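You operate a simulated robot arm through the tools that you are given. There is no shell and no other tool.

You are at the controls of a simulated robot arm. One attempt, no reset.

JOB
Rinse the pink and teal cups and stand them on the dish rack.
Fine: on its lower shelf; tap off. Set down upright: pink cup, teal cup. What is to be rubbed or washed off counts as gone when no trace of it is left.
Where things are to end (x, y in the base frame): pink cup within 0.06 m of [0.8, -0.65]; teal cup within 0.06 m of [0.8, -0.76].
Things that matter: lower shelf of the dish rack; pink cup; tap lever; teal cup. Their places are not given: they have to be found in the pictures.

Only the result counts: the job must be done as asked and must still hold three seconds after the hand-in. Knocking over, shifting, dropping, spilling or breaking anything else fails it.

ROBOT AND FRAMES
A 6-joint arm with a two-finger parallel gripper, fixed in place. Base frame: the origin is on the floor under the middle of its stand, x ahead of it, y to its left, z up; the work surface is at about z = 0.9. Units: m, rad, N and s.
It reaches about 1.313 m from its shoulder. Its first joint turns from -2.897 to 2.897 rad. Payload 3.43 kg.
The TCP is the grasp point between the finger pads, 0.034 m short of the fingertips. In the tool frame z runs along the fingers and y along their closing line. Largest opening 0.128 m; finger width 0.024, thickness 0.012; the body of the gripper, 0.048 by 0.13 m, starts 0.096 m behind the TCP.
Orientation is told as [roll, pitch, yaw] about the base's x, y, z axes, in that order, counted from this pose: with the fingers straight down and closing along the base's y, the tool's x points along the base's -x, its y along +y and its z along -z.

CONTROLS
- The arm moves only by the tool drive_tool. Its argument "moves" is a list of rows, each a list of 3 entries, a list of its own where there are three numbers: the gripper command, from -1 (shut) to 1 (fully open), values between in proportion, then the shift along the tool's x, y, z in m, then the turn, a rotation vector about the tool's x, y, z in rad. In form: [[grip, [tx, ty, tz], [ax, ay, az]], ...]. A call has 1 to 20 rows; each row is the pose to reach, as a shift and turn from the pose commanded when the call began, along the tool's axes at that moment. A row lasts 0.2 s, in which the tool goes at most 0.05 m and 0.15 rad; a call with a longer step from one row to the next is refused whole, and so is a gripper value outside its range. A pose out of reach is approached as far as the arm can. The call stops where the force on the tool passes 90 N (or 10 N more than at its start, if that is more) or the arm is blocked; 0.2 s more then pass. The fingers move at their own pace (about 0.153 m/s each) and stop on an object; they squeeze with about 44 N. The grip force told is the motor's: it shows also when the fingers shut on nothing. Time passes only in rows, and 0.2 s behind the last, so rows that repeat a pose let the fingers close. The reply holds the time, the measured pose of the TCP, the force on the tool along the base axes, the opening and the grip force, in the units named above and with some noise, with the torque about the TCP (base axes, N m) and any sound that the robot's microphone picked up.
- Cameras (640 x 400 px; columns grow to the right, rows downward): "scene" is fixed at [0.2274, -0.4904, 1.6308]; the picture's right is [-0.26, -0.97, 0.00], its down [-0.88, 0.24, -0.42] and it looks along [0.40, -0.11, -0.91] (base axes); focal length 359 px, centre (320, 200). "wrist" rides on the gripper at [0.076, -0.011, -0.16] in the tool frame; the picture's right is [0.15, 0.99, 0.00], its down [-0.88, 0.13, -0.46] and it looks along [-0.45, 0.07, 0.89] (tool axes); focal length 234 px, centre (320, 200).
- get_image(camera): a new picture of that camera. It takes no simulated time.
- pixel_to_xyz(camera, pixels): for up to 12 pixels [column, row] of the newest picture of that camera ("zoom" is the newest enlarged one), the place [x, y, z] in the base frame of the surface seen there, good to about 0.002 m, but the place of the scene camera against the robot may be out by one fixed shift of up to 0.018 m in any direction. It takes no simulated time.
- inspect(camera, box): a new picture of the part [left, top, right, bottom] of that camera's present view, enlarged. It takes no simulated time.
- finish_job(): hands the job in; it is judged then, once.

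Open the gripper and draw the arm clear of the work before you hand the job in, unless the task says otherwise.

The tools are called after ">>>" as name(argument=value, ...) on one line, values as JSON. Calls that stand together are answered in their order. drive_tool: Moves the arm, as the interface text tells. Its arguments: {"type":"object","properties":{"moves":{"type":"array","items":{"type":"array"}}},"required":["moves"]} The other tools are called the same way: get_image (camera) takes a picture; pixel_to_xyz (camera, pixels) gives the place of the surface under pixels of a picture; inspect (camera, box) takes an enlarged picture of a part of a camera's view; finish_job () hands the job in.

At the start:

```text
clock: 0.0
eef_pos: [0.6016, -0.3783, 1.1485]
ee_rot: [-0.001, 0.001, 0.001]
force: [0.5, -0.7, 0.0]
ft_torque: [0.02, -0.01, 0.02]
gripper_width: 0.1284
grip_force: 0.1
```

scene: 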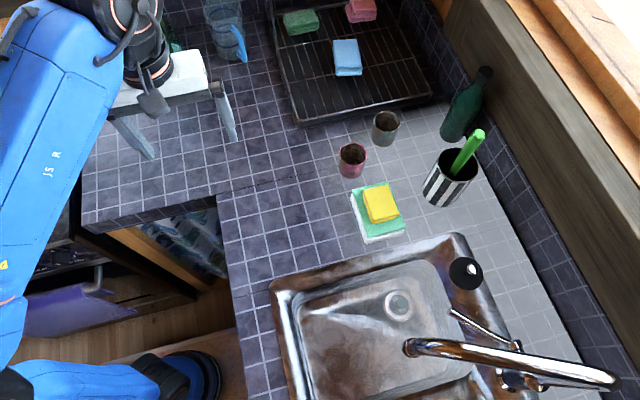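
wrist: 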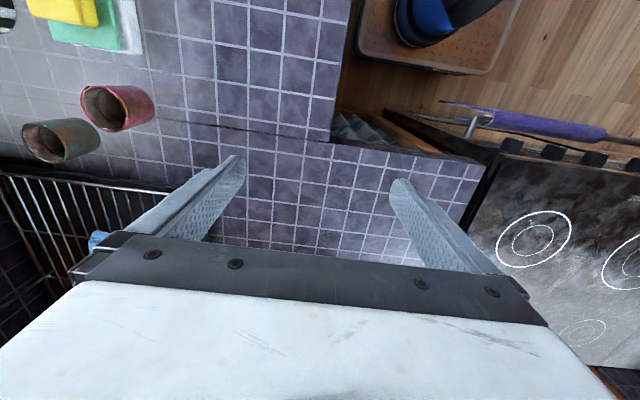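

The scene picture shows the pink cup near (352,160), the teal cup near (385,127), the dish rack around (350,60), the sink at (380,330) and the tap at (510,360). I enlarge these parts first.

>>> inspect(camera="scene", box=[300, 90, 500, 215])

>>> inspect(camera="scene", box=[380, 230, 640, 400])

>>> inspect(camera="scene", box=[200, 0, 460, 140])

```text
3.20 times, centred on (400, 152) of scene
```

zoom: 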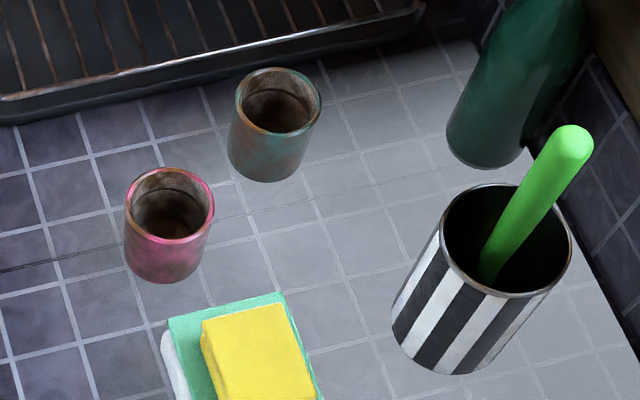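

```text
2.35 times, centred on (510, 315) of scene
```

zoom: 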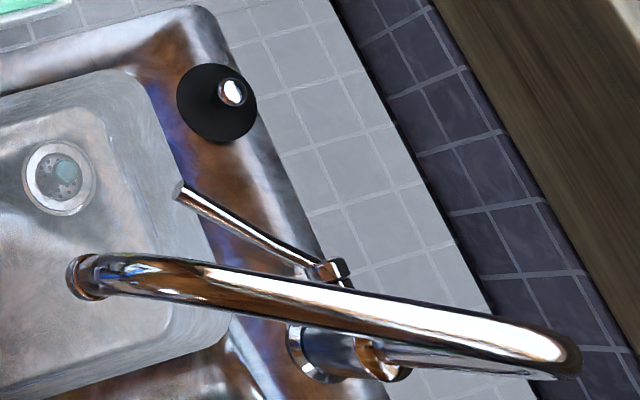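

```text
2.46 times, centred on (330, 70) of scene
```

zoom: 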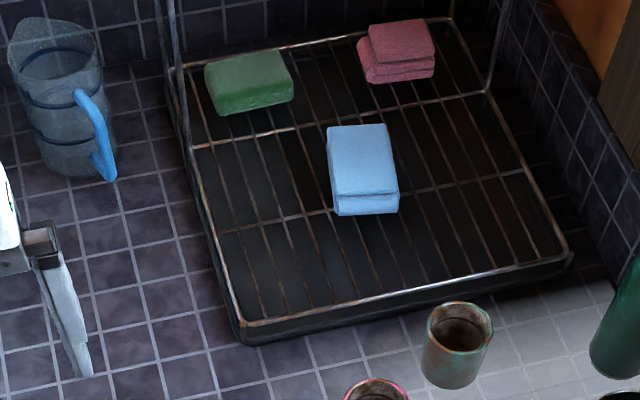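

The cups carry brown grime; the lever runs from about (452,309) to (520,345), and the spout outlet is near (412,347). I measure the key points.

>>> get_image(camera="scene")

>>> pixel_to_xyz(camera="scene", pixels=[[352, 146], [340, 155], [364, 158], [352, 176], [385, 113], [373, 124], [398, 126], [383, 143], [330, 185], [400, 160], [352, 160], [386, 125]])

>>> pixel_to_xyz(camera="scene", pixels=[[453, 309], [470, 320], [490, 333], [508, 341], [517, 345], [410, 341], [412, 352], [500, 358], [600, 380], [508, 380], [540, 368], [450, 347]])

>>> pixel_to_xyz(camera="scene", pixels=[[300, 122], [431, 98], [420, 70], [290, 85], [278, 55], [347, 60], [355, 110], [310, 100], [400, 95], [380, 20], [300, 20], [270, 5]])

>>> pixel_to_xyz(camera="scene", pixels=[[398, 305], [340, 340], [440, 370], [300, 300], [430, 280], [275, 290], [460, 235], [466, 273], [380, 260], [480, 300], [320, 390], [470, 350]])

```text
taken
```

scene: 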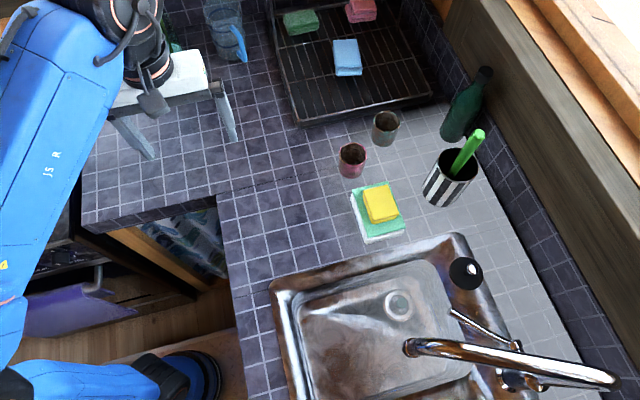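

```text
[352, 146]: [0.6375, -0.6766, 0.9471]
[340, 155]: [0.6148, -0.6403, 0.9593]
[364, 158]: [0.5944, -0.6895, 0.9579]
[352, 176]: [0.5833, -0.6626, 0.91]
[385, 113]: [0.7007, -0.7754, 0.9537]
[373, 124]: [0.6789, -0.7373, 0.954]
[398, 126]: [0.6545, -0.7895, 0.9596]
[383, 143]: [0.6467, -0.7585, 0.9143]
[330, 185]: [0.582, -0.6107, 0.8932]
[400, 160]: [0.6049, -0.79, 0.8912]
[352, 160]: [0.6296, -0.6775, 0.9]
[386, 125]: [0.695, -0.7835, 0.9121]
```

```text
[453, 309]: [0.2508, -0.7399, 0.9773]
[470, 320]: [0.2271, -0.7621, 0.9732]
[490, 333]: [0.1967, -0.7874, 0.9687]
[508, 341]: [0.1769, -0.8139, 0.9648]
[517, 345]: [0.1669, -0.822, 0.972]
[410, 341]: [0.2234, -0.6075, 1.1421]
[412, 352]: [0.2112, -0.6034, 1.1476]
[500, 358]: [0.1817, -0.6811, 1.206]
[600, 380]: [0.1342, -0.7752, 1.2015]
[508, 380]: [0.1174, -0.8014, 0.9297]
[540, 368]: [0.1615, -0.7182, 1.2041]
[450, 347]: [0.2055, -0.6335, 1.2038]
```

```text
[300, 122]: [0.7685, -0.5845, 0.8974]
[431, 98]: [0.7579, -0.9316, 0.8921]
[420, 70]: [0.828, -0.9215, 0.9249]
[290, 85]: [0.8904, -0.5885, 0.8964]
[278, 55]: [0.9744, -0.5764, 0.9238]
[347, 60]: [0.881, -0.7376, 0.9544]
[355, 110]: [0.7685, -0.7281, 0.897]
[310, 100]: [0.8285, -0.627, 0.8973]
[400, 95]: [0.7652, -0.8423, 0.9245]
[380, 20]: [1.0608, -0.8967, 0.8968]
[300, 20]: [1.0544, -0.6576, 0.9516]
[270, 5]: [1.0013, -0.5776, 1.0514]
```

```text
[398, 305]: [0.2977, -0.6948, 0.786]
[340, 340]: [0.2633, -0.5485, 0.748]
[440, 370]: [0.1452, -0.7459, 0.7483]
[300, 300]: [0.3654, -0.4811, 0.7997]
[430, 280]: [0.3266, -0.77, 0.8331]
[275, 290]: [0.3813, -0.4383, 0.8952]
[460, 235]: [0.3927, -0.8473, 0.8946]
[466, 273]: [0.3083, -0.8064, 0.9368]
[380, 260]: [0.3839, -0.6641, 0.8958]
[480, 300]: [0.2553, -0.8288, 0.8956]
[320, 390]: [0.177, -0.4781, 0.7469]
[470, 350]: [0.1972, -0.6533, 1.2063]
```

I compare with the wrist camera, in which the pink cup is near (118,108) and the teal cup near (60,140), to find the scene camera's fixed shift.

>>> get_image(camera="wrist")

>>> inspect(camera="wrist", box=[0, 0, 240, 200])

>>> pixel_to_xyz(camera="wrist", pixels=[[84, 98], [152, 98], [118, 87], [128, 130], [30, 125], [95, 135], [60, 120], [62, 160], [140, 51], [200, 130], [80, 10], [60, 20]])

```text
taken
```

wrist: 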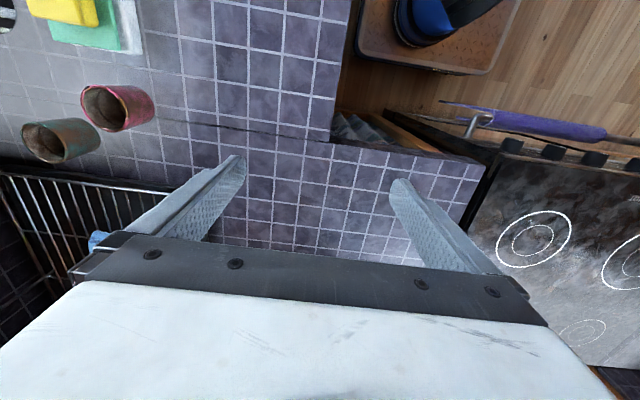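

```text
2.00 times, centred on (120, 100) of wrist
```

zoom: 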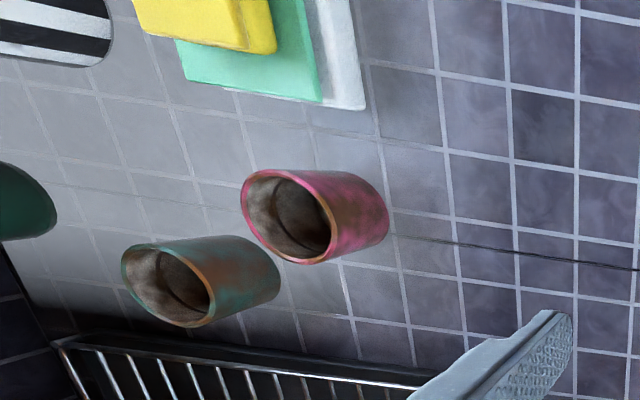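

```text
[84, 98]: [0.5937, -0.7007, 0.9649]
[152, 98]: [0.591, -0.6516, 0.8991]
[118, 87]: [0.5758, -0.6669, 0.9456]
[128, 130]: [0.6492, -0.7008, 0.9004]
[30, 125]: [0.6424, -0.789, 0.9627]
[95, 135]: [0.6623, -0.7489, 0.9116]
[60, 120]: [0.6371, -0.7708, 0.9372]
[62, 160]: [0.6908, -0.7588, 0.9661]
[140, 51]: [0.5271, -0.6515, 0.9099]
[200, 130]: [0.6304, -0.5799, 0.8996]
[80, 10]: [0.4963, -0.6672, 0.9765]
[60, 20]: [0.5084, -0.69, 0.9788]
```

The wrist camera gives the counter at about z=0.900 and the scene camera about 0.893–0.897, so there is a small shift. I swing the hand toward the sink, staying well clear of the spout, to view the tap with the wrist camera.

>>> drive_tool(moves=[[1, [0.018, -0.003, -0.007], [0, 0, 0.14]], [1, [0.036, -0.006, -0.014], [0, 0, 0.28]], [1, [0.054, -0.009, -0.021], [0, 0, 0.42]], [1, [0.071, -0.012, -0.029], [0, 0, 0.56]], [1, [0.089, -0.015, -0.036], [0, 0, 0.7]], [1, [0.107, -0.018, -0.043], [0, 0, 0.84]], [1, [0.125, -0.021, -0.05], [0, 0, 0.98]], [1, [0.143, -0.024, -0.057], [0, 0, 1.12]], [1, [0.161, -0.027, -0.064], [0, 0, 1.26]], [1, [0.179, -0.03, -0.071], [0, 0, 1.4]], [1, [0.196, -0.033, -0.079], [0, 0, 1.54]], [1, [0.214, -0.036, -0.086], [0, 0, 1.68]], [1, [0.232, -0.039, -0.093], [0, 0, 1.82]], [1, [0.25, -0.042, -0.1], [0, 0, 1.96]]])

>>> get_image(camera="wrist")

>>> get_image(camera="scene")

```text
clock: 3.0
eef_pos: [0.3543, -0.4272, 1.1787]
ee_rot: [0.014, -0.021, -1.961]
force: [0.6, 1.3, -0.1]
ft_torque: [0.01, -0.01, 0.02]
gripper_width: 0.1279
grip_force: 0.0
out of reach, approached as far as the arm can: row 4, 5, 6, 7, 8, 9, 10, 11, 12, 13, 14
```

```text
taken
```

wrist: 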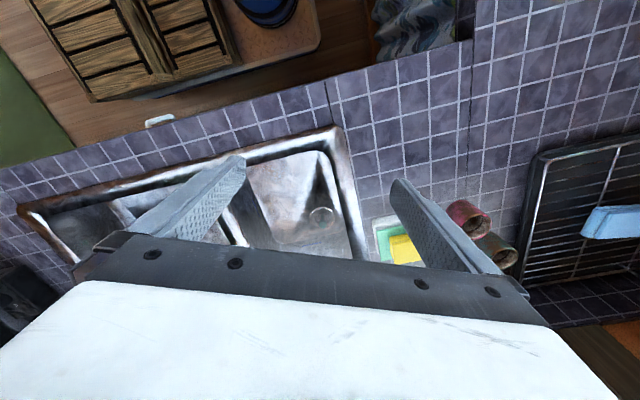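

```text
taken
```

scene: 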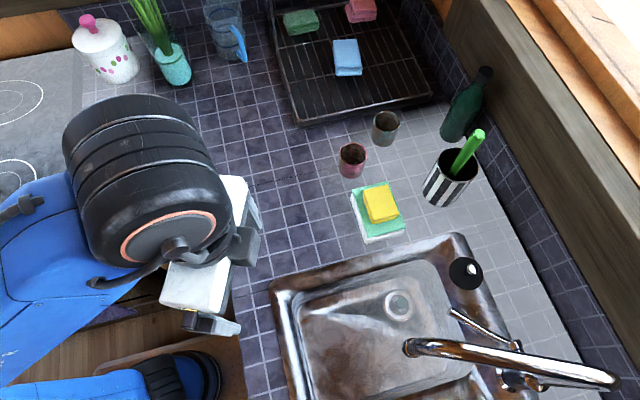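

The arm reached (0.354,-0.427,1.179), a little short in height; the picture shows the sink, but the tap is hidden behind the hand. I tilt the fingers outward (turn about tool y) to see the tap.

>>> drive_tool(moves=[[1, [0, 0, 0.01], [0, -0.15, 0]], [1, [0, 0, 0.02], [0, -0.3, 0]], [1, [0, 0, 0.02], [0, -0.45, 0]], [1, [0, 0, 0.02], [0, -0.6, 0]], [1, [0, 0, 0.02], [0, -0.7, 0]]])

>>> get_image(camera="wrist")

```text
clock: 4.2
eef_pos: [0.353, -0.4276, 1.1581]
ee_rot: [0.002, -0.703, -1.96]
force: [-0.1, -0.3, 0.5]
ft_torque: [0.01, 0.03, -0.03]
gripper_width: 0.1279
grip_force: 0.0
```

```text
taken
```

wrist: 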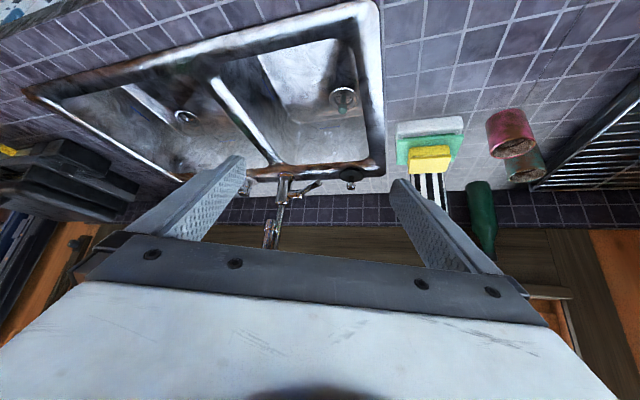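

The tap appears near (285,200), seen upside down. I enlarge it.

>>> inspect(camera="wrist", box=[230, 150, 390, 250])

>>> pixel_to_xyz(camera="wrist", pixels=[[281, 187], [290, 192], [300, 189], [310, 186], [319, 182], [272, 225], [266, 243], [343, 96], [185, 117], [350, 183], [281, 200], [430, 155]])

```text
4.00 times, centred on (310, 200) of wrist
```

zoom: 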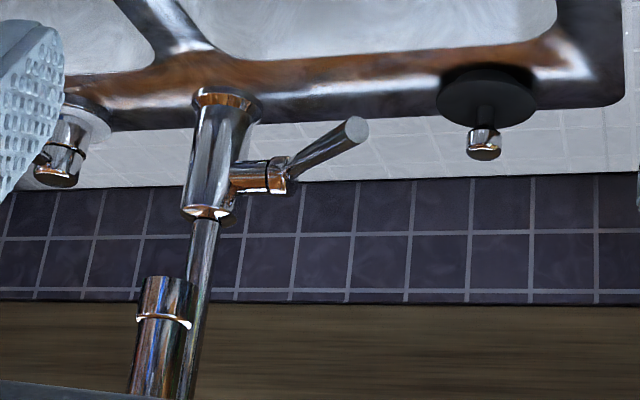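

```text
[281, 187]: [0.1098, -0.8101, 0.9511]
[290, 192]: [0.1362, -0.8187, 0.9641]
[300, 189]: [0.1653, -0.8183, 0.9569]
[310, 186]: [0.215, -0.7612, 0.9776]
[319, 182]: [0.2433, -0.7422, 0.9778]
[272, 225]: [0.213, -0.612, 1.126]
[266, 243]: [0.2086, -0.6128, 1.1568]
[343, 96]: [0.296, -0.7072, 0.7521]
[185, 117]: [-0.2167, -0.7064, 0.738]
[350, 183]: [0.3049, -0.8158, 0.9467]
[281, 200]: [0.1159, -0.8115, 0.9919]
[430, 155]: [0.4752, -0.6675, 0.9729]
```

The lever comes out of a side cartridge at about (0.165,-0.82,0.965) and its tip is at about (0.243,-0.742,0.978); the spout outlet is at about (0.21,-0.61,1.12). I move to a pose 0.13 m back along the lever's line from its tip, yaw about -135°, and look again.

>>> drive_tool(moves=[[0, [-0.0178, 0.0063, 0.0283], [0.032, 0, 0.0378]], [0, [-0.0356, 0.0125, 0.0567], [0.064, 0, 0.0755]], [0, [-0.0533, 0.0188, 0.085], [0.096, 0, 0.1133]], [0, [-0.0711, 0.025, 0.1134], [0.128, 0, 0.151]], [0, [-0.0889, 0.0313, 0.1417], [0.16, 0, 0.1888]], [0, [-0.1067, 0.0376, 0.17], [0.192, 0, 0.2265]], [0, [-0.1244, 0.0438, 0.1984], [0.224, 0, 0.2643]], [0, [-0.1422, 0.0501, 0.2267], [0.256, 0, 0.302]]])

>>> get_image(camera="wrist")

>>> get_image(camera="scene")

```text
clock: 6.0
eef_pos: [0.2998, -0.683, 1.0773]
ee_rot: [0.001, -0.701, -2.356]
force: [-0.6, 0.7, -0.4]
ft_torque: [-0.03, -0.08, 0.04]
gripper_width: 0.0639
grip_force: 0.1
```

```text
taken
```

wrist: 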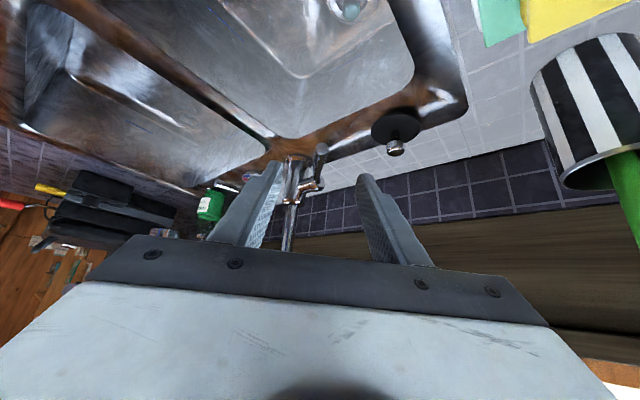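

```text
taken
```

scene: 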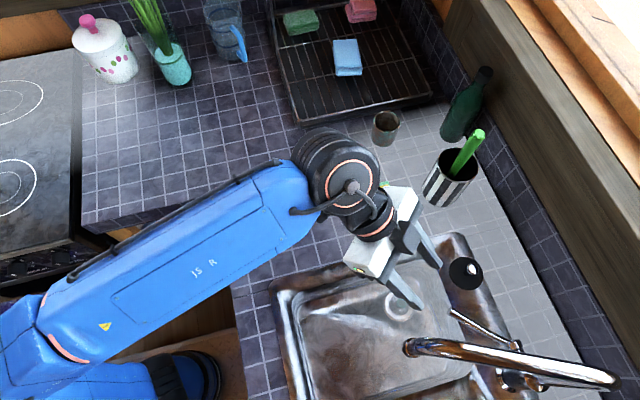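

The hand is at (0.300,-0.683,1.077) with the lever between the fingers in the picture, near (315,165). I enlarge it and measure the lever.

>>> inspect(camera="wrist", box=[260, 120, 380, 220])

>>> pixel_to_xyz(camera="wrist", pixels=[[321, 148], [320, 155], [318, 165], [314, 174], [310, 184], [302, 186], [295, 165], [293, 185], [288, 230], [396, 148], [395, 130], [290, 200]])

```text
4.00 times, centred on (320, 170) of wrist
```

zoom: 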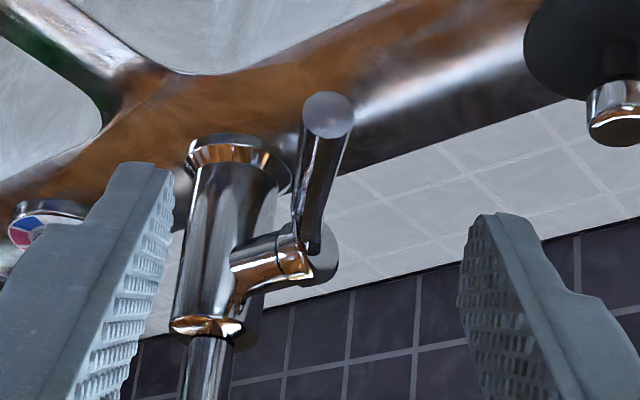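

```text
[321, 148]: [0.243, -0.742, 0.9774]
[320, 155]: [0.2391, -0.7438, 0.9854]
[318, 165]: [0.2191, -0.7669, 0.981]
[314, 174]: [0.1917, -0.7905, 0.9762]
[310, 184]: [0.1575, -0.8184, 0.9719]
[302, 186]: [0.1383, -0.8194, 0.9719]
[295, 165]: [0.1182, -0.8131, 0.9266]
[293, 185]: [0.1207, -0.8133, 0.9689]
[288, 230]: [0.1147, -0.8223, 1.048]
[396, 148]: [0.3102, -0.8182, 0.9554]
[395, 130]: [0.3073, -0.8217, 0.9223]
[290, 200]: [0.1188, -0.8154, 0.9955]
```

The lever tip is at (0.243,-0.742,0.978), pointing straight between the fingers. I go forward about 0.14 m along the fingers so that they straddle the last 1.5 cm of the lever, without closing yet.

>>> drive_tool(moves=[[0, [-0.002, 0, 0.03], [0, 0, 0]], [0, [-0.004, 0, 0.06], [0, 0, 0]], [0, [-0.006, 0, 0.09], [0, 0, 0]], [0, [-0.008, 0.0005, 0.115], [0, 0, 0]], [0, [-0.0095, 0.0007, 0.139], [0, 0, 0]], [-0.5, [-0.0095, 0.0007, 0.139], [0, 0, 0]]])

>>> get_image(camera="wrist")

>>> get_image(camera="scene")

```text
clock: 7.4
eef_pos: [0.2331, -0.7507, 0.9758]
ee_rot: [-0.002, -0.701, -2.356]
force: [0.4, -1.1, -0.4]
ft_torque: [0.01, 0.04, 0.01]
gripper_width: 0.032
grip_force: 0.1
```

```text
taken
```

wrist: 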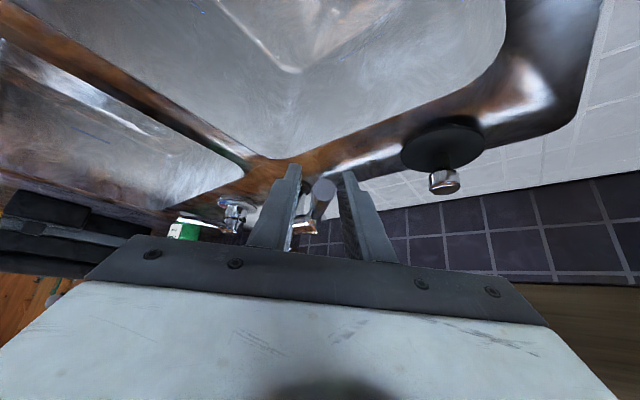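

```text
taken
```

scene: 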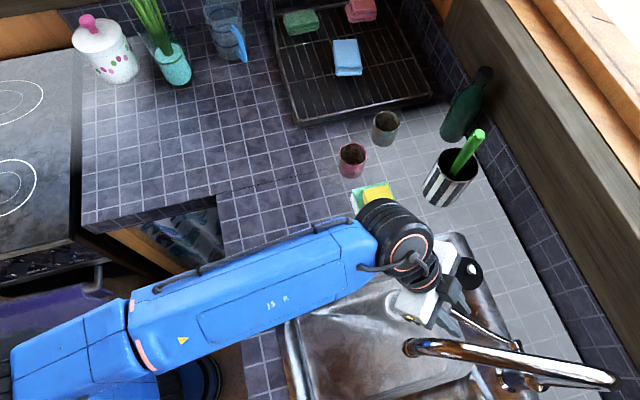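

The fingers straddle the lever, at (322,190) in the wrist picture. I close on it and test a small lift straight up, about 1 cm.

>>> drive_tool(moves=[[-0.8, [0, 0, 0], [0, 0, 0]], [-1, [0, 0, 0], [0, 0, 0]], [-1, [0, 0, 0], [0, 0, 0]]])

>>> drive_tool(moves=[[-1, [-0.0032, 0, -0.0038], [0, 0, 0]], [-1, [-0.0065, 0, -0.0076], [0, 0, 0]], [-1, [-0.0065, 0, -0.0076], [0, 0, 0]]])

```text
clock: 8.2
eef_pos: [0.2357, -0.7519, 0.9762]
ee_rot: [-0.002, -0.703, -2.354]
force: [16.8, -26.3, 5.1]
ft_torque: [-0.19, 0.09, -0.25]
gripper_width: 0.0152
grip_force: 44.9
```

```text
clock: 9.0
eef_pos: [0.2358, -0.7512, 0.9854]
ee_rot: [-0.004, -0.7, -2.355]
force: [18.4, -24.6, -12.2]
ft_torque: [0.86, -0.85, -0.1]
gripper_width: 0.015
grip_force: 45.6
```

The lift of 9 mm met about 17 N downward; I check whether the lever moved or slipped in the fingers.

>>> inspect(camera="wrist", box=[220, 130, 420, 260])

>>> inspect(camera="scene", box=[380, 230, 640, 400])

```text
3.08 times, centred on (320, 195) of wrist
```

zoom: 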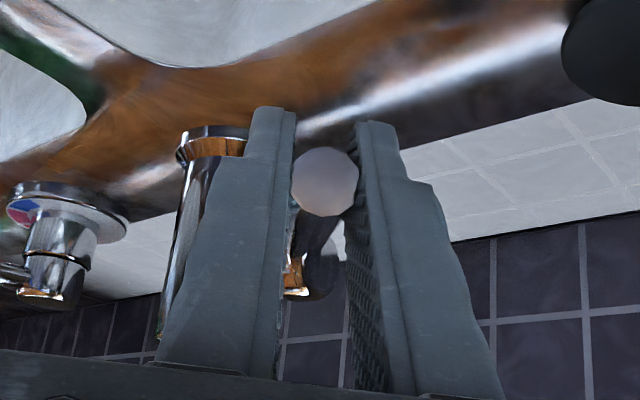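

```text
2.35 times, centred on (510, 315) of scene
```

zoom: 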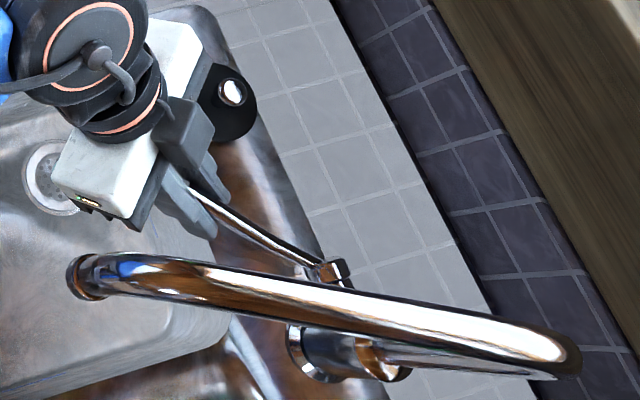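

I measure the lever tip now, at wrist pixel about (322,189).

>>> get_image(camera="wrist")

>>> pixel_to_xyz(camera="wrist", pixels=[[321, 189], [318, 189], [325, 189], [321, 182], [321, 196], [316, 215]])

```text
taken
```

wrist: 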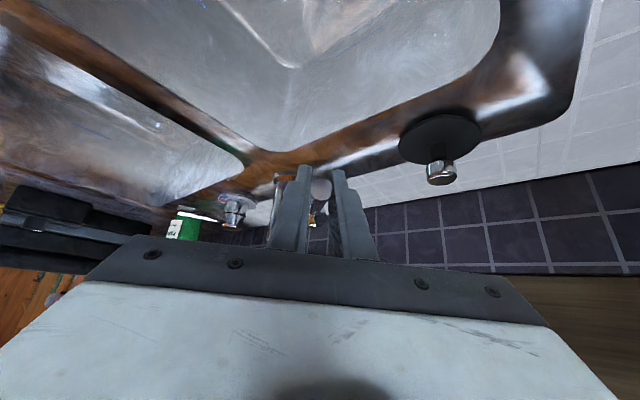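

```text
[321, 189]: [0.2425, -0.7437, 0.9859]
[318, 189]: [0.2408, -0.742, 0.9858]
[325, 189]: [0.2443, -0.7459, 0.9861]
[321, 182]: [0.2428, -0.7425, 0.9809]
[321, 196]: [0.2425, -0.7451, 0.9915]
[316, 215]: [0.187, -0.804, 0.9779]
```

The lever tip rose from z=0.978 to 0.986, so the lever lifts. I carry on upward along its arc about 2 cm more, easing the sideways load by 3 mm.

>>> drive_tool(moves=[[-1, [-0.0055, 0.002, -0.004], [0, 0, 0]], [-1, [-0.011, 0.003, -0.008], [0, 0, 0]], [-1, [-0.0167, 0.003, -0.0121], [0, 0, 0]], [-1, [-0.0167, 0.003, -0.0121], [0, 0, 0]]])

>>> get_image(camera="wrist")

>>> get_image(camera="scene")

```text
clock: 10.0
eef_pos: [0.2305, -0.7567, 1.0057]
ee_rot: [-0.004, -0.699, -2.356]
force: [-4.0, 9.8, -12.0]
ft_torque: [0.84, -0.99, 0.52]
gripper_width: 0.0152
grip_force: 45.1
```

```text
taken
```

wrist: 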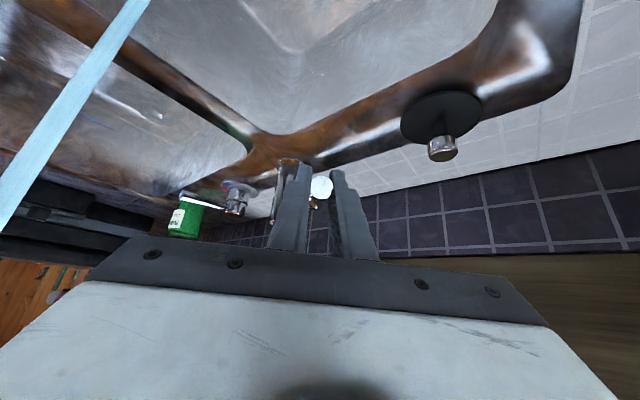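

```text
taken
```

scene: 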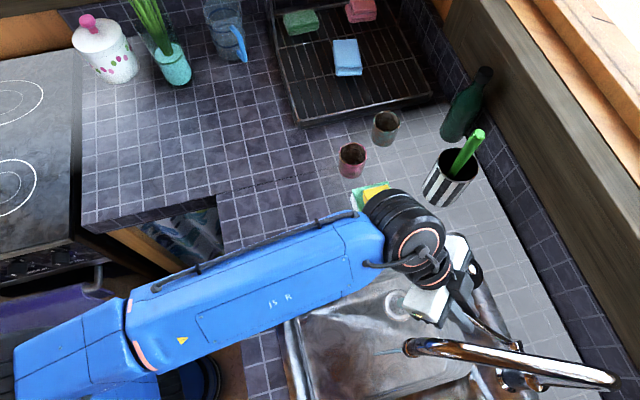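

Water now runs: the stream shows at (385,352) in the scene and at the left of the wrist picture. I lift slightly more for a sure flow, then open the fingers.

>>> drive_tool(moves=[[-1, [-0.0055, -0.001, -0.0025], [0, 0, 0]], [-1, [-0.011, -0.001, -0.005], [0, 0, 0]], [-1, [-0.0164, -0.001, -0.0076], [0, 0, 0]], [-1, [-0.0164, -0.001, -0.0076], [0, 0, 0]]])

>>> drive_tool(moves=[[-0.6, [0, 0, 0], [0, 0, 0]], [-0.4, [0, 0, 0], [0, 0, 0]], [-0.4, [0, 0, 0], [0, 0, 0]]])

>>> get_image(camera="wrist")

>>> pixel_to_xyz(camera="wrist", pixels=[[321, 187], [321, 182], [321, 177], [100, 60], [60, 120], [440, 150]])

```text
clock: 11.0
eef_pos: [0.2267, -0.7619, 1.0211]
ee_rot: [-0.002, -0.7, -2.352]
force: [-1.8, 9.3, -11.5]
ft_torque: [0.84, -0.98, 0.32]
gripper_width: 0.0148
grip_force: 45.1
```

```text
clock: 11.8
eef_pos: [0.2277, -0.7615, 1.0236]
ee_rot: [0.0, -0.7, -2.354]
force: [-0.9, 0.0, -0.2]
ft_torque: [0.01, -0.01, 0.01]
gripper_width: 0.0384
grip_force: 0.1
```

```text
taken
```

wrist: 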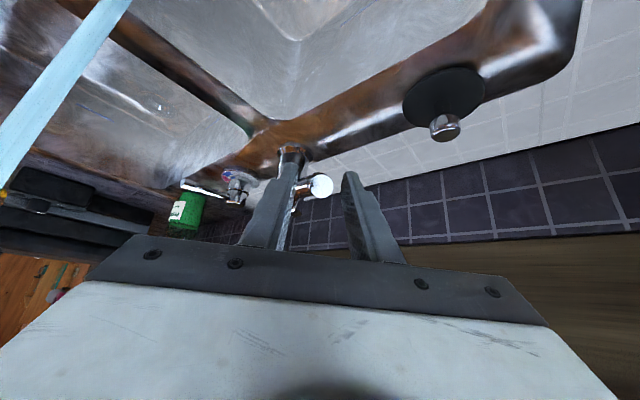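

```text
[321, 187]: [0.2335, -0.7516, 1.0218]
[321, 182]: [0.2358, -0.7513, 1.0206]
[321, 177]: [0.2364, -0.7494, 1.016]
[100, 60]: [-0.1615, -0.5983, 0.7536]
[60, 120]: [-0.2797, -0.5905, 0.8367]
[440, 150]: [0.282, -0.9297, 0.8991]
```

The lever stays up at z≈1.02 with the water running. I back off along the fingers, 0.13 m.

>>> drive_tool(moves=[[-0.4, [0, 0, -0.03], [0, 0, 0]], [-0.4, [0, 0, -0.065], [0, 0, 0]], [-0.4, [0, 0, -0.1], [0, 0, 0]], [-0.4, [0, 0, -0.13], [0, 0, 0]]])

>>> get_image(camera="wrist")

>>> get_image(camera="scene")

```text
clock: 12.8
eef_pos: [0.2872, -0.7005, 1.1219]
ee_rot: [-0.001, -0.699, -2.357]
force: [-0.1, -1.0, 0.0]
ft_torque: [-0.02, 0.0, -0.01]
gripper_width: 0.0385
grip_force: 0.0
```

```text
taken
```

wrist: 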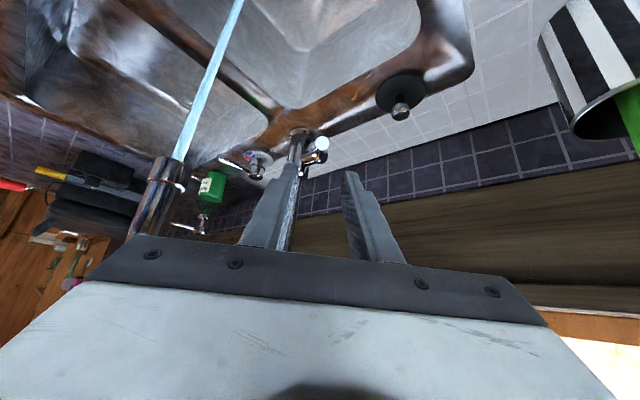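

```text
taken
```

scene: 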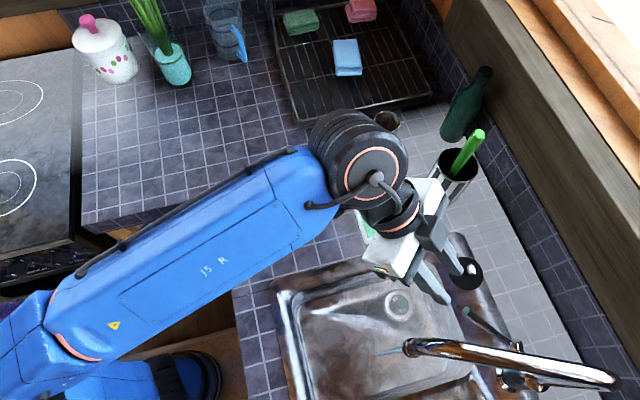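

The stream leaves the outlet near (178,158) in the wrist picture; I measure it and the outlet.

>>> pixel_to_xyz(camera="wrist", pixels=[[178, 157], [165, 160], [182, 163], [184, 145], [205, 90], [236, 10], [152, 195], [140, 230], [322, 143], [400, 110], [316, 150], [185, 187]])

>>> inspect(camera="wrist", box=[110, 100, 270, 240])

```text
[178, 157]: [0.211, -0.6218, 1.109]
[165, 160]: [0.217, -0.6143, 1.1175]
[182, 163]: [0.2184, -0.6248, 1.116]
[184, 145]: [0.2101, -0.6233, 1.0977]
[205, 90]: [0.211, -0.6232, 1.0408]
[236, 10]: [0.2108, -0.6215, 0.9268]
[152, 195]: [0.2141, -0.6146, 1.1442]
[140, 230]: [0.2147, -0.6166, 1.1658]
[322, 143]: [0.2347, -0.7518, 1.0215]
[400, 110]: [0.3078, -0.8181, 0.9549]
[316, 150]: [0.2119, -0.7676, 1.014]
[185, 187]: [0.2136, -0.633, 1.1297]
```

```text
2.86 times, centred on (190, 170) of wrist
```

zoom: 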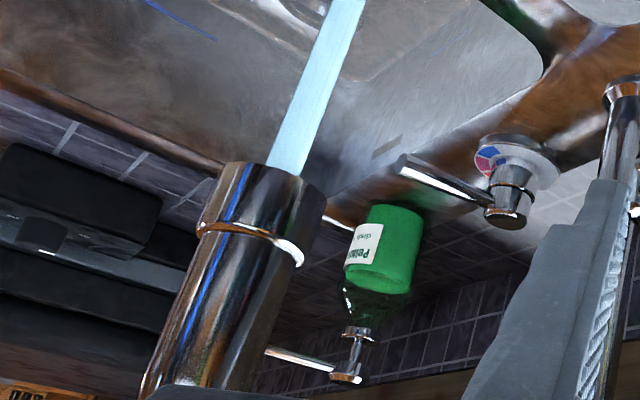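

The stream falls straight along about x=0.205, y=-0.624 from z≈1.115. I now swing over to look at the cups from (0.50,-0.52,1.12) with yaw about -1.0.

>>> drive_tool(moves=[[0.4, [0.0213, 0.0023, -0.0179], [-0.0873, 0, -0.1039]], [0.4, [0.0425, 0.0046, -0.0358], [-0.1746, 0, -0.2078]], [0.4, [0.0638, 0.0069, -0.0536], [-0.262, 0, -0.3116]], [0.4, [0.0851, 0.0092, -0.0715], [-0.3493, 0, -0.4155]], [0.4, [0.1064, 0.0115, -0.0894], [-0.4366, 0, -0.5194]], [0.4, [0.1276, 0.0138, -0.1073], [-0.5239, 0, -0.6233]], [0.4, [0.1489, 0.0161, -0.1252], [-0.6112, 0, -0.7272]], [0.4, [0.1702, 0.0184, -0.143], [-0.6986, 0, -0.831]], [0.4, [0.1914, 0.0207, -0.1609], [-0.7859, 0, -0.9349]], [0.4, [0.2127, 0.023, -0.1788], [-0.8732, 0, -1.0388]]])

>>> get_image(camera="wrist")

>>> get_image(camera="scene")

```text
clock: 15.0
eef_pos: [0.4997, -0.5202, 1.1218]
ee_rot: [-0.002, -0.697, -0.995]
force: [0.6, 0.1, -0.1]
ft_torque: [0.0, -0.01, -0.02]
gripper_width: 0.0896
grip_force: 0.1
```

```text
taken
```

wrist: 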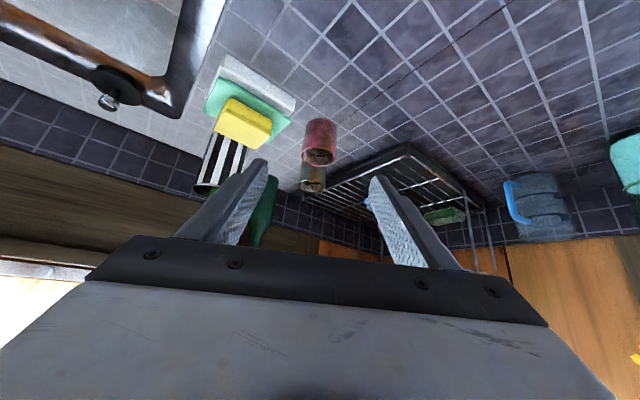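

```text
taken
```

scene: 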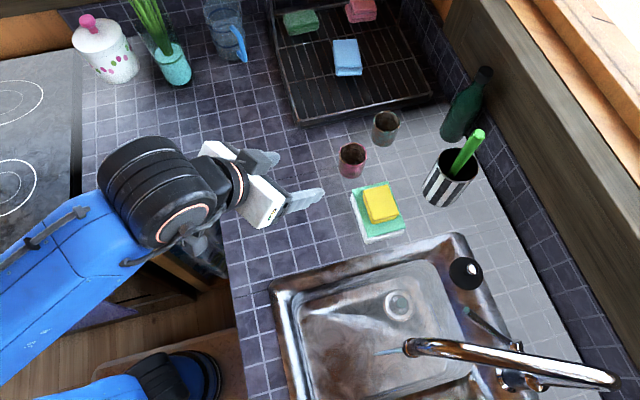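

The wrist view shows the pink cup at (320,140), the teal cup behind it at (313,178) and the rack around (400,180). I enlarge both.

>>> inspect(camera="wrist", box=[280, 110, 520, 260])

>>> inspect(camera="wrist", box=[180, 50, 400, 200])

>>> pixel_to_xyz(camera="wrist", pixels=[[302, 157], [337, 157], [320, 148], [320, 165], [306, 125], [335, 125], [320, 120], [302, 182], [325, 183], [313, 192], [303, 168], [288, 110]])

```text
2.67 times, centred on (400, 185) of wrist
```

zoom: 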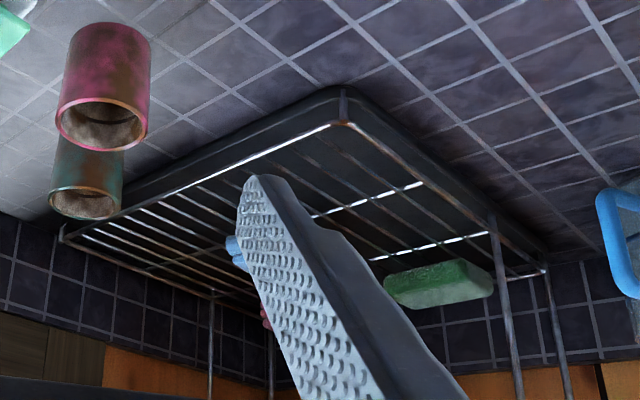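

```text
2.67 times, centred on (290, 125) of wrist
```

zoom: 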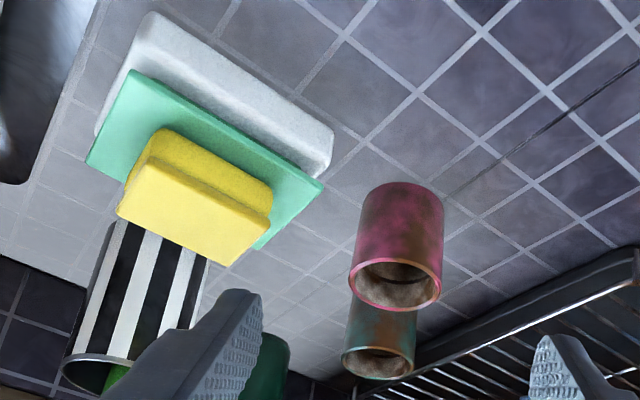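

```text
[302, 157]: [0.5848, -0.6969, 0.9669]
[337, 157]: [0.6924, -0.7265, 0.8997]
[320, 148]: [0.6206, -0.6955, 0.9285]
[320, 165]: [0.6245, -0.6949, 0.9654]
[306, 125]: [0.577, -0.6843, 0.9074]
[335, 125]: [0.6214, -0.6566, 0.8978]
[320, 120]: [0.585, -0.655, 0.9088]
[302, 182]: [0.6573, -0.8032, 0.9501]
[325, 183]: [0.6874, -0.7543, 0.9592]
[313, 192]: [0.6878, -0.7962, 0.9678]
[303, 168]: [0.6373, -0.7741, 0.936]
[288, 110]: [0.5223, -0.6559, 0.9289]
```

I measure rim points of both cups on the enlarged picture.

>>> pixel_to_xyz(camera="zoom", pixels=[[353, 287], [365, 302], [396, 309], [427, 301], [439, 286], [396, 262], [344, 362], [360, 376], [378, 379], [400, 373], [412, 362], [378, 347]])

>>> pixel_to_xyz(camera="scene", pixels=[[352, 145], [341, 150], [339, 156], [342, 163], [352, 166], [362, 163], [366, 156], [386, 112], [375, 116], [373, 124], [380, 131], [398, 122]])

```text
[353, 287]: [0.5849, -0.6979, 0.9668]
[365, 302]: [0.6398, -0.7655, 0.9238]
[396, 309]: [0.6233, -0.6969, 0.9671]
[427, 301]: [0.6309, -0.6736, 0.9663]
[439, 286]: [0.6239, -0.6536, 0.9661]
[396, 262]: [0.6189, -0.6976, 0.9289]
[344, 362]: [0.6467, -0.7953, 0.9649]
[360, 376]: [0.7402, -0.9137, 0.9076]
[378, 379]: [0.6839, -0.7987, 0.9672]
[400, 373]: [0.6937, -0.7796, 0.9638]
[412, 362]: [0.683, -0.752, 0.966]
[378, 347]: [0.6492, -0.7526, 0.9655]
```

```text
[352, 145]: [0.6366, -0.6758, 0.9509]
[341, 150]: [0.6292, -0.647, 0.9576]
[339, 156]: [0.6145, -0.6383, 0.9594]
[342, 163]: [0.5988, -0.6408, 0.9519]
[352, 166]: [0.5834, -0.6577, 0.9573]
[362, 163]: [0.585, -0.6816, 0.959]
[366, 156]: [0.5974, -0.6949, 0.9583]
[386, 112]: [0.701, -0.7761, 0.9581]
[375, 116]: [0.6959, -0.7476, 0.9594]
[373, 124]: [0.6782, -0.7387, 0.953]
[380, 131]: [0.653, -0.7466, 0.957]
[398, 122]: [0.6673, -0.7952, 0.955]
```

The pink cup's centre fits to about (0.604,-0.675) and the teal's to (0.666,-0.775), both of radius 0.029 with rims at z≈0.967. The green cloth's corner, near (291,120), is close to the pink cup, so I measure it and its neighbours.

>>> pixel_to_xyz(camera="wrist", pixels=[[290, 120], [289, 122], [294, 107], [292, 112], [266, 143], [272, 135], [270, 122], [273, 116], [260, 148], [280, 130], [284, 125], [240, 92]])

>>> pixel_to_xyz(camera="scene", pixels=[[352, 193], [388, 182], [405, 213], [404, 232], [368, 242], [364, 192], [391, 183], [399, 212], [355, 188], [371, 222], [350, 200], [406, 228]])

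```text
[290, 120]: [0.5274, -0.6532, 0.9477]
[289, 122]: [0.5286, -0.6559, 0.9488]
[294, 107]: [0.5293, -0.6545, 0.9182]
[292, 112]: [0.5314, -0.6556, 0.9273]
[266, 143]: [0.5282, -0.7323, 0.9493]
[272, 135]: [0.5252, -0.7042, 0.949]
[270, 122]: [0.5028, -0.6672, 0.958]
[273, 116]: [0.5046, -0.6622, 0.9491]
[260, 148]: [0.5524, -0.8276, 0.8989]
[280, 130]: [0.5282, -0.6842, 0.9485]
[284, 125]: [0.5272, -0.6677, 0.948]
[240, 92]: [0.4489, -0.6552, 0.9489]
```

```text
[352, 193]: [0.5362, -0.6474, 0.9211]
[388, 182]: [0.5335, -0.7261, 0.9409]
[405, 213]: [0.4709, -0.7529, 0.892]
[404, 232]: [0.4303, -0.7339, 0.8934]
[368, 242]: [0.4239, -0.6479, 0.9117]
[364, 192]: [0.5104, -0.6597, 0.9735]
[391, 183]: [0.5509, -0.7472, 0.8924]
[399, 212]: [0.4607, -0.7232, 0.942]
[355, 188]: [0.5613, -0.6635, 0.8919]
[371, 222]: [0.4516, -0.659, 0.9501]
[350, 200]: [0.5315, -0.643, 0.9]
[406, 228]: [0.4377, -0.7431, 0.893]
```

The cloth stack ends at x≈0.5315, leaving 4 cm to the pink cup. I go to a pre-grasp 0.12 m back from the pink cup, yaw -1.4, with the opening cut to about 0.08 m.

>>> drive_tool(moves=[[0.25, [-0.0066, 0.0067, 0.0282], [0.052, 0, 0.0621]], [0.25, [-0.0132, 0.0134, 0.0564], [0.104, 0, 0.1242]], [0.25, [-0.0199, 0.0201, 0.0846], [0.156, 0, 0.1864]], [0.25, [-0.0265, 0.0268, 0.1128], [0.208, 0, 0.2485]], [0.25, [-0.0331, 0.0335, 0.141], [0.26, 0, 0.3106]]])

>>> get_image(camera="wrist")

>>> inspect(camera="wrist", box=[200, 80, 440, 230])

```text
clock: 16.2
eef_pos: [0.5914, -0.602, 1.0352]
ee_rot: [-0.002, -0.702, -1.405]
force: [-0.3, 0.5, 0.6]
ft_torque: [0.0, 0.0, 0.02]
gripper_width: 0.0798
grip_force: 0.1
```

```text
taken
```

wrist: 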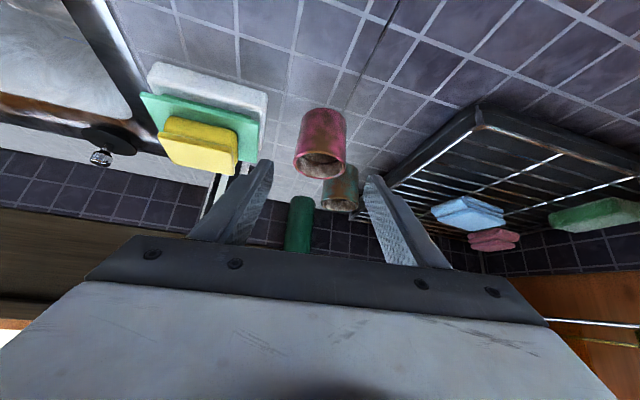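

```text
2.67 times, centred on (320, 155) of wrist
```

zoom: 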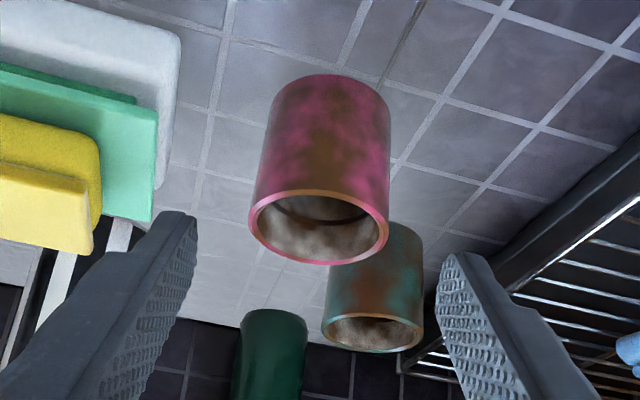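

The pink cup is centred between the fingers; I check its rim points in the enlarged picture once more before going in.

>>> pixel_to_xyz(camera="zoom", pixels=[[252, 220], [262, 240], [290, 256], [325, 262], [360, 255], [385, 232], [385, 215], [300, 193], [260, 200], [320, 90], [325, 345], [420, 325]])

```text
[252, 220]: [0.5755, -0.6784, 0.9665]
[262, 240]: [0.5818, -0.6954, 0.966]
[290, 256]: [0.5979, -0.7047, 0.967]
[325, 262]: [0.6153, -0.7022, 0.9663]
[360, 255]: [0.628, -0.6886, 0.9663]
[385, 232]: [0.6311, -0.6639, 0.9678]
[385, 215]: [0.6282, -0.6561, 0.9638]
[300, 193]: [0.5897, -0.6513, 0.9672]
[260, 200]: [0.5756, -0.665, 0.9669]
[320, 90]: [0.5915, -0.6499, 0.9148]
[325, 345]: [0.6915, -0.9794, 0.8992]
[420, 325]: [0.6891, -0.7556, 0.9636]
```

The rim fits to a centre of (0.604,-0.676). I advance 0.119 m along the fingers to straddle the cup at z≈0.943.

>>> drive_tool(moves=[[0.25, [0.0005, 0, 0.03], [0, 0, 0]], [0.25, [0.001, 0, 0.06], [0, 0, 0]], [0.25, [0.0016, 0, 0.085], [0, 0, 0]], [0.25, [0.0022, 0.0002, 0.105], [0, 0, 0]], [0.25, [0.0022, 0.0002, 0.119], [0, 0, 0]]])

>>> get_image(camera="wrist")

>>> get_image(camera="scene")

```text
clock: 17.4
eef_pos: [0.6019, -0.6751, 0.9429]
ee_rot: [-0.002, -0.698, -1.402]
force: [-0.7, 0.3, -0.1]
ft_torque: [0.0, -0.03, -0.02]
gripper_width: 0.0798
grip_force: 0.1
```

```text
taken
```

wrist: 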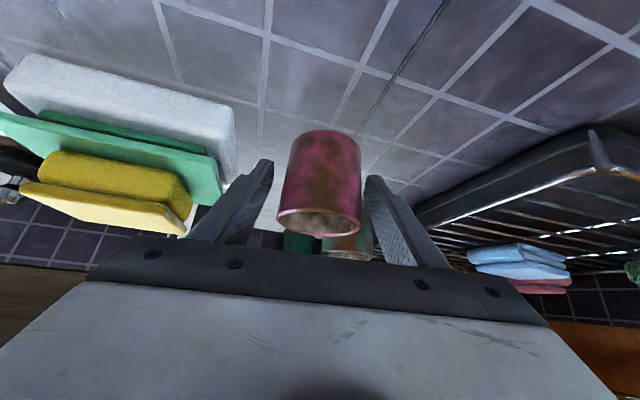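

```text
taken
```

scene: 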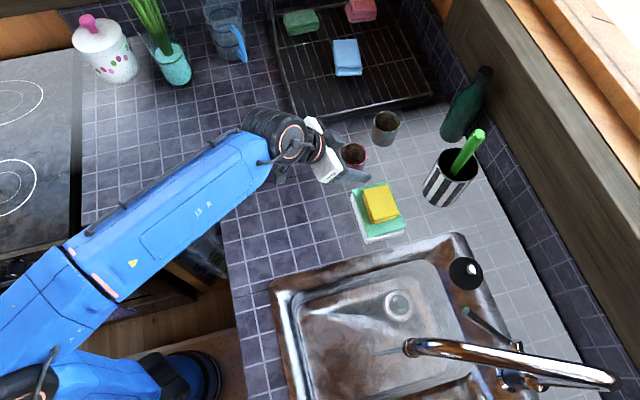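

The cup sits between the fingers in the wrist picture. I close on it.

>>> drive_tool(moves=[[0.05, [0, 0.0015, 0], [0, 0, 0]], [-0.05, [0, 0.0015, 0], [0, 0, 0]], [-0.2, [0, 0.0015, 0], [0, 0, 0]], [-0.3, [0, 0.0015, 0], [0, 0, 0]], [-0.3, [0, 0.0015, 0], [0, 0, 0]]])

```text
clock: 18.6
eef_pos: [0.604, -0.6747, 0.9428]
ee_rot: [-0.002, -0.699, -1.404]
force: [-0.9, 0.2, -0.2]
ft_torque: [-0.02, -0.01, -0.05]
gripper_width: 0.0596
grip_force: 44.3
```

The grip holds at 0.0596 m width. I lift straight up about 0.15 m.

>>> drive_tool(moves=[[-0.4, [-0.0129, 0, -0.0153], [0, 0, 0]], [-0.4, [-0.0388, 0, -0.0458], [0, 0, 0]], [-0.4, [-0.0646, 0, -0.0764], [0, 0, 0]], [-0.4, [-0.0904, 0, -0.1069], [0, 0, 0]], [-0.4, [-0.0969, 0, -0.1145], [0, 0, 0]]])

>>> get_image(camera="wrist")

>>> get_image(camera="scene")

```text
clock: 19.8
eef_pos: [0.6039, -0.6748, 1.0924]
ee_rot: [-0.003, -0.697, -1.404]
force: [-0.3, 0.0, -0.4]
ft_torque: [0.03, -0.03, -0.02]
gripper_width: 0.0598
grip_force: 43.6
```

```text
taken
```

wrist: 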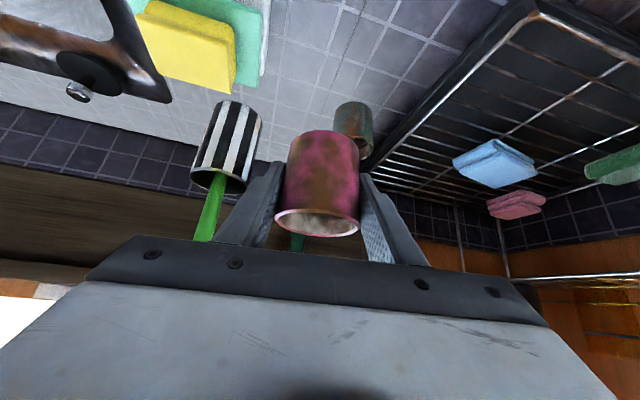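

```text
taken
```

scene: 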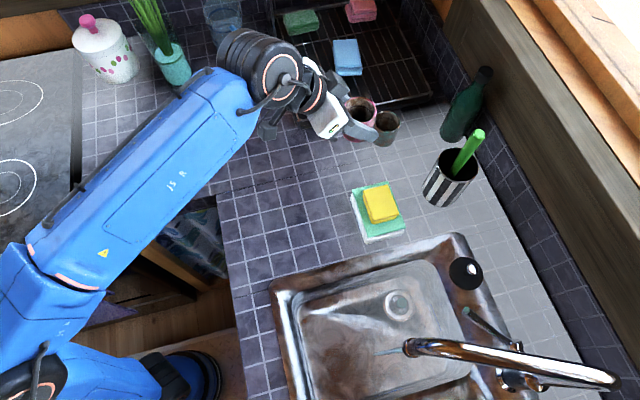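

The pink cup hangs upright from the fingers. I carry it over to (0.36,-0.56,1.03), beside the spout.

>>> drive_tool(moves=[[-0.4, [0.0198, -0.0277, -0.0064], [0, 0, 0]], [-0.4, [0.0396, -0.0554, -0.0128], [0, 0, 0]], [-0.4, [0.0593, -0.0831, -0.0191], [0, 0, 0]], [-0.4, [0.0791, -0.1108, -0.0255], [0, 0, 0]], [-0.4, [0.0989, -0.1384, -0.0319], [0, 0, 0]], [-0.4, [0.1187, -0.1661, -0.0383], [0, 0, 0]], [-0.4, [0.1384, -0.1938, -0.0446], [0, 0, 0]], [-0.4, [0.1582, -0.2215, -0.051], [0, 0, 0]]])

>>> get_image(camera="wrist")

>>> get_image(camera="scene")

```text
clock: 21.6
eef_pos: [0.3595, -0.5615, 1.0303]
ee_rot: [-0.002, -0.699, -1.403]
force: [0.0, -0.2, -1.2]
ft_torque: [-0.01, 0.0, 0.01]
gripper_width: 0.0596
grip_force: 43.8
```

```text
taken
```

wrist: 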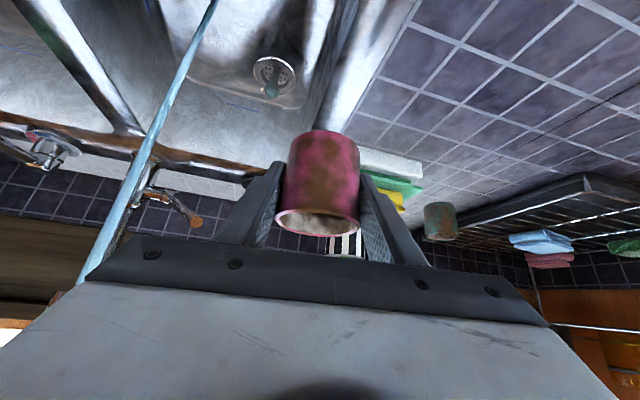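

```text
taken
```

scene: 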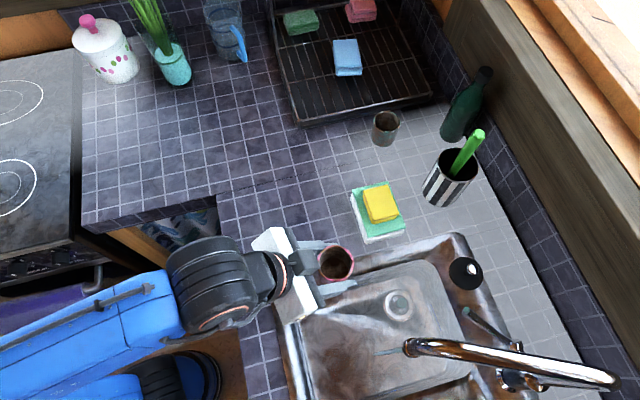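

The cup is beside the sink and the stream runs clear of it. I bring the cup's mouth under the stream at about (0.205,-0.624) with TCP z≈0.985, and hold it there.

>>> drive_tool(moves=[[-0.4, [0.0003, -0.0271, 0.0096], [0, 0, 0]], [-0.4, [0.0005, -0.0542, 0.0193], [0, 0, 0]], [-0.4, [0.0008, -0.0814, 0.0289], [0, 0, 0]], [-0.4, [0.001, -0.1085, 0.0385], [0, 0, 0]], [-0.4, [0.0013, -0.1356, 0.0482], [0, 0, 0]], [-0.4, [0.0015, -0.1627, 0.0578], [0, 0, 0]], [-0.4, [0.0015, -0.1627, 0.0578], [0, 0, 0]], [-0.4, [0.0015, -0.1627, 0.0578], [0, 0, 0]]])

>>> get_image(camera="wrist")

>>> get_image(camera="scene")

```text
clock: 23.4
eef_pos: [0.2061, -0.6227, 0.9857]
ee_rot: [-0.003, -0.697, -1.403]
force: [-0.9, -0.7, -2.4]
ft_torque: [0.0, 0.0, 0.01]
gripper_width: 0.0593
grip_force: 43.7
```

```text
taken
```

wrist: 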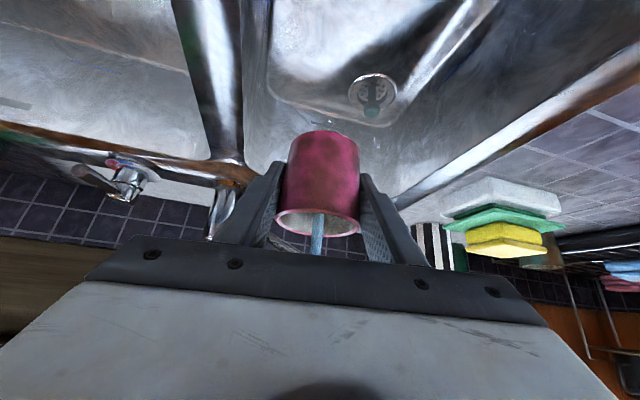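

```text
taken
```

scene: 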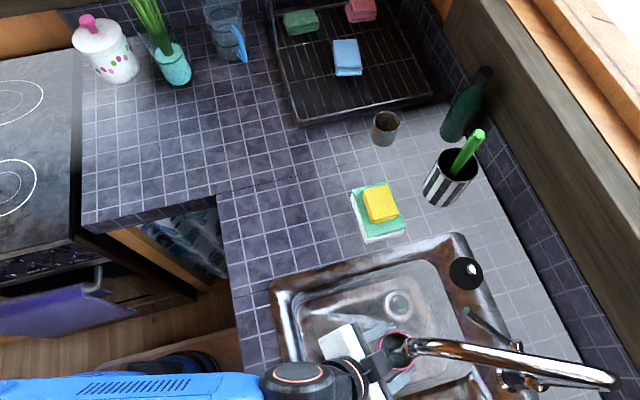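

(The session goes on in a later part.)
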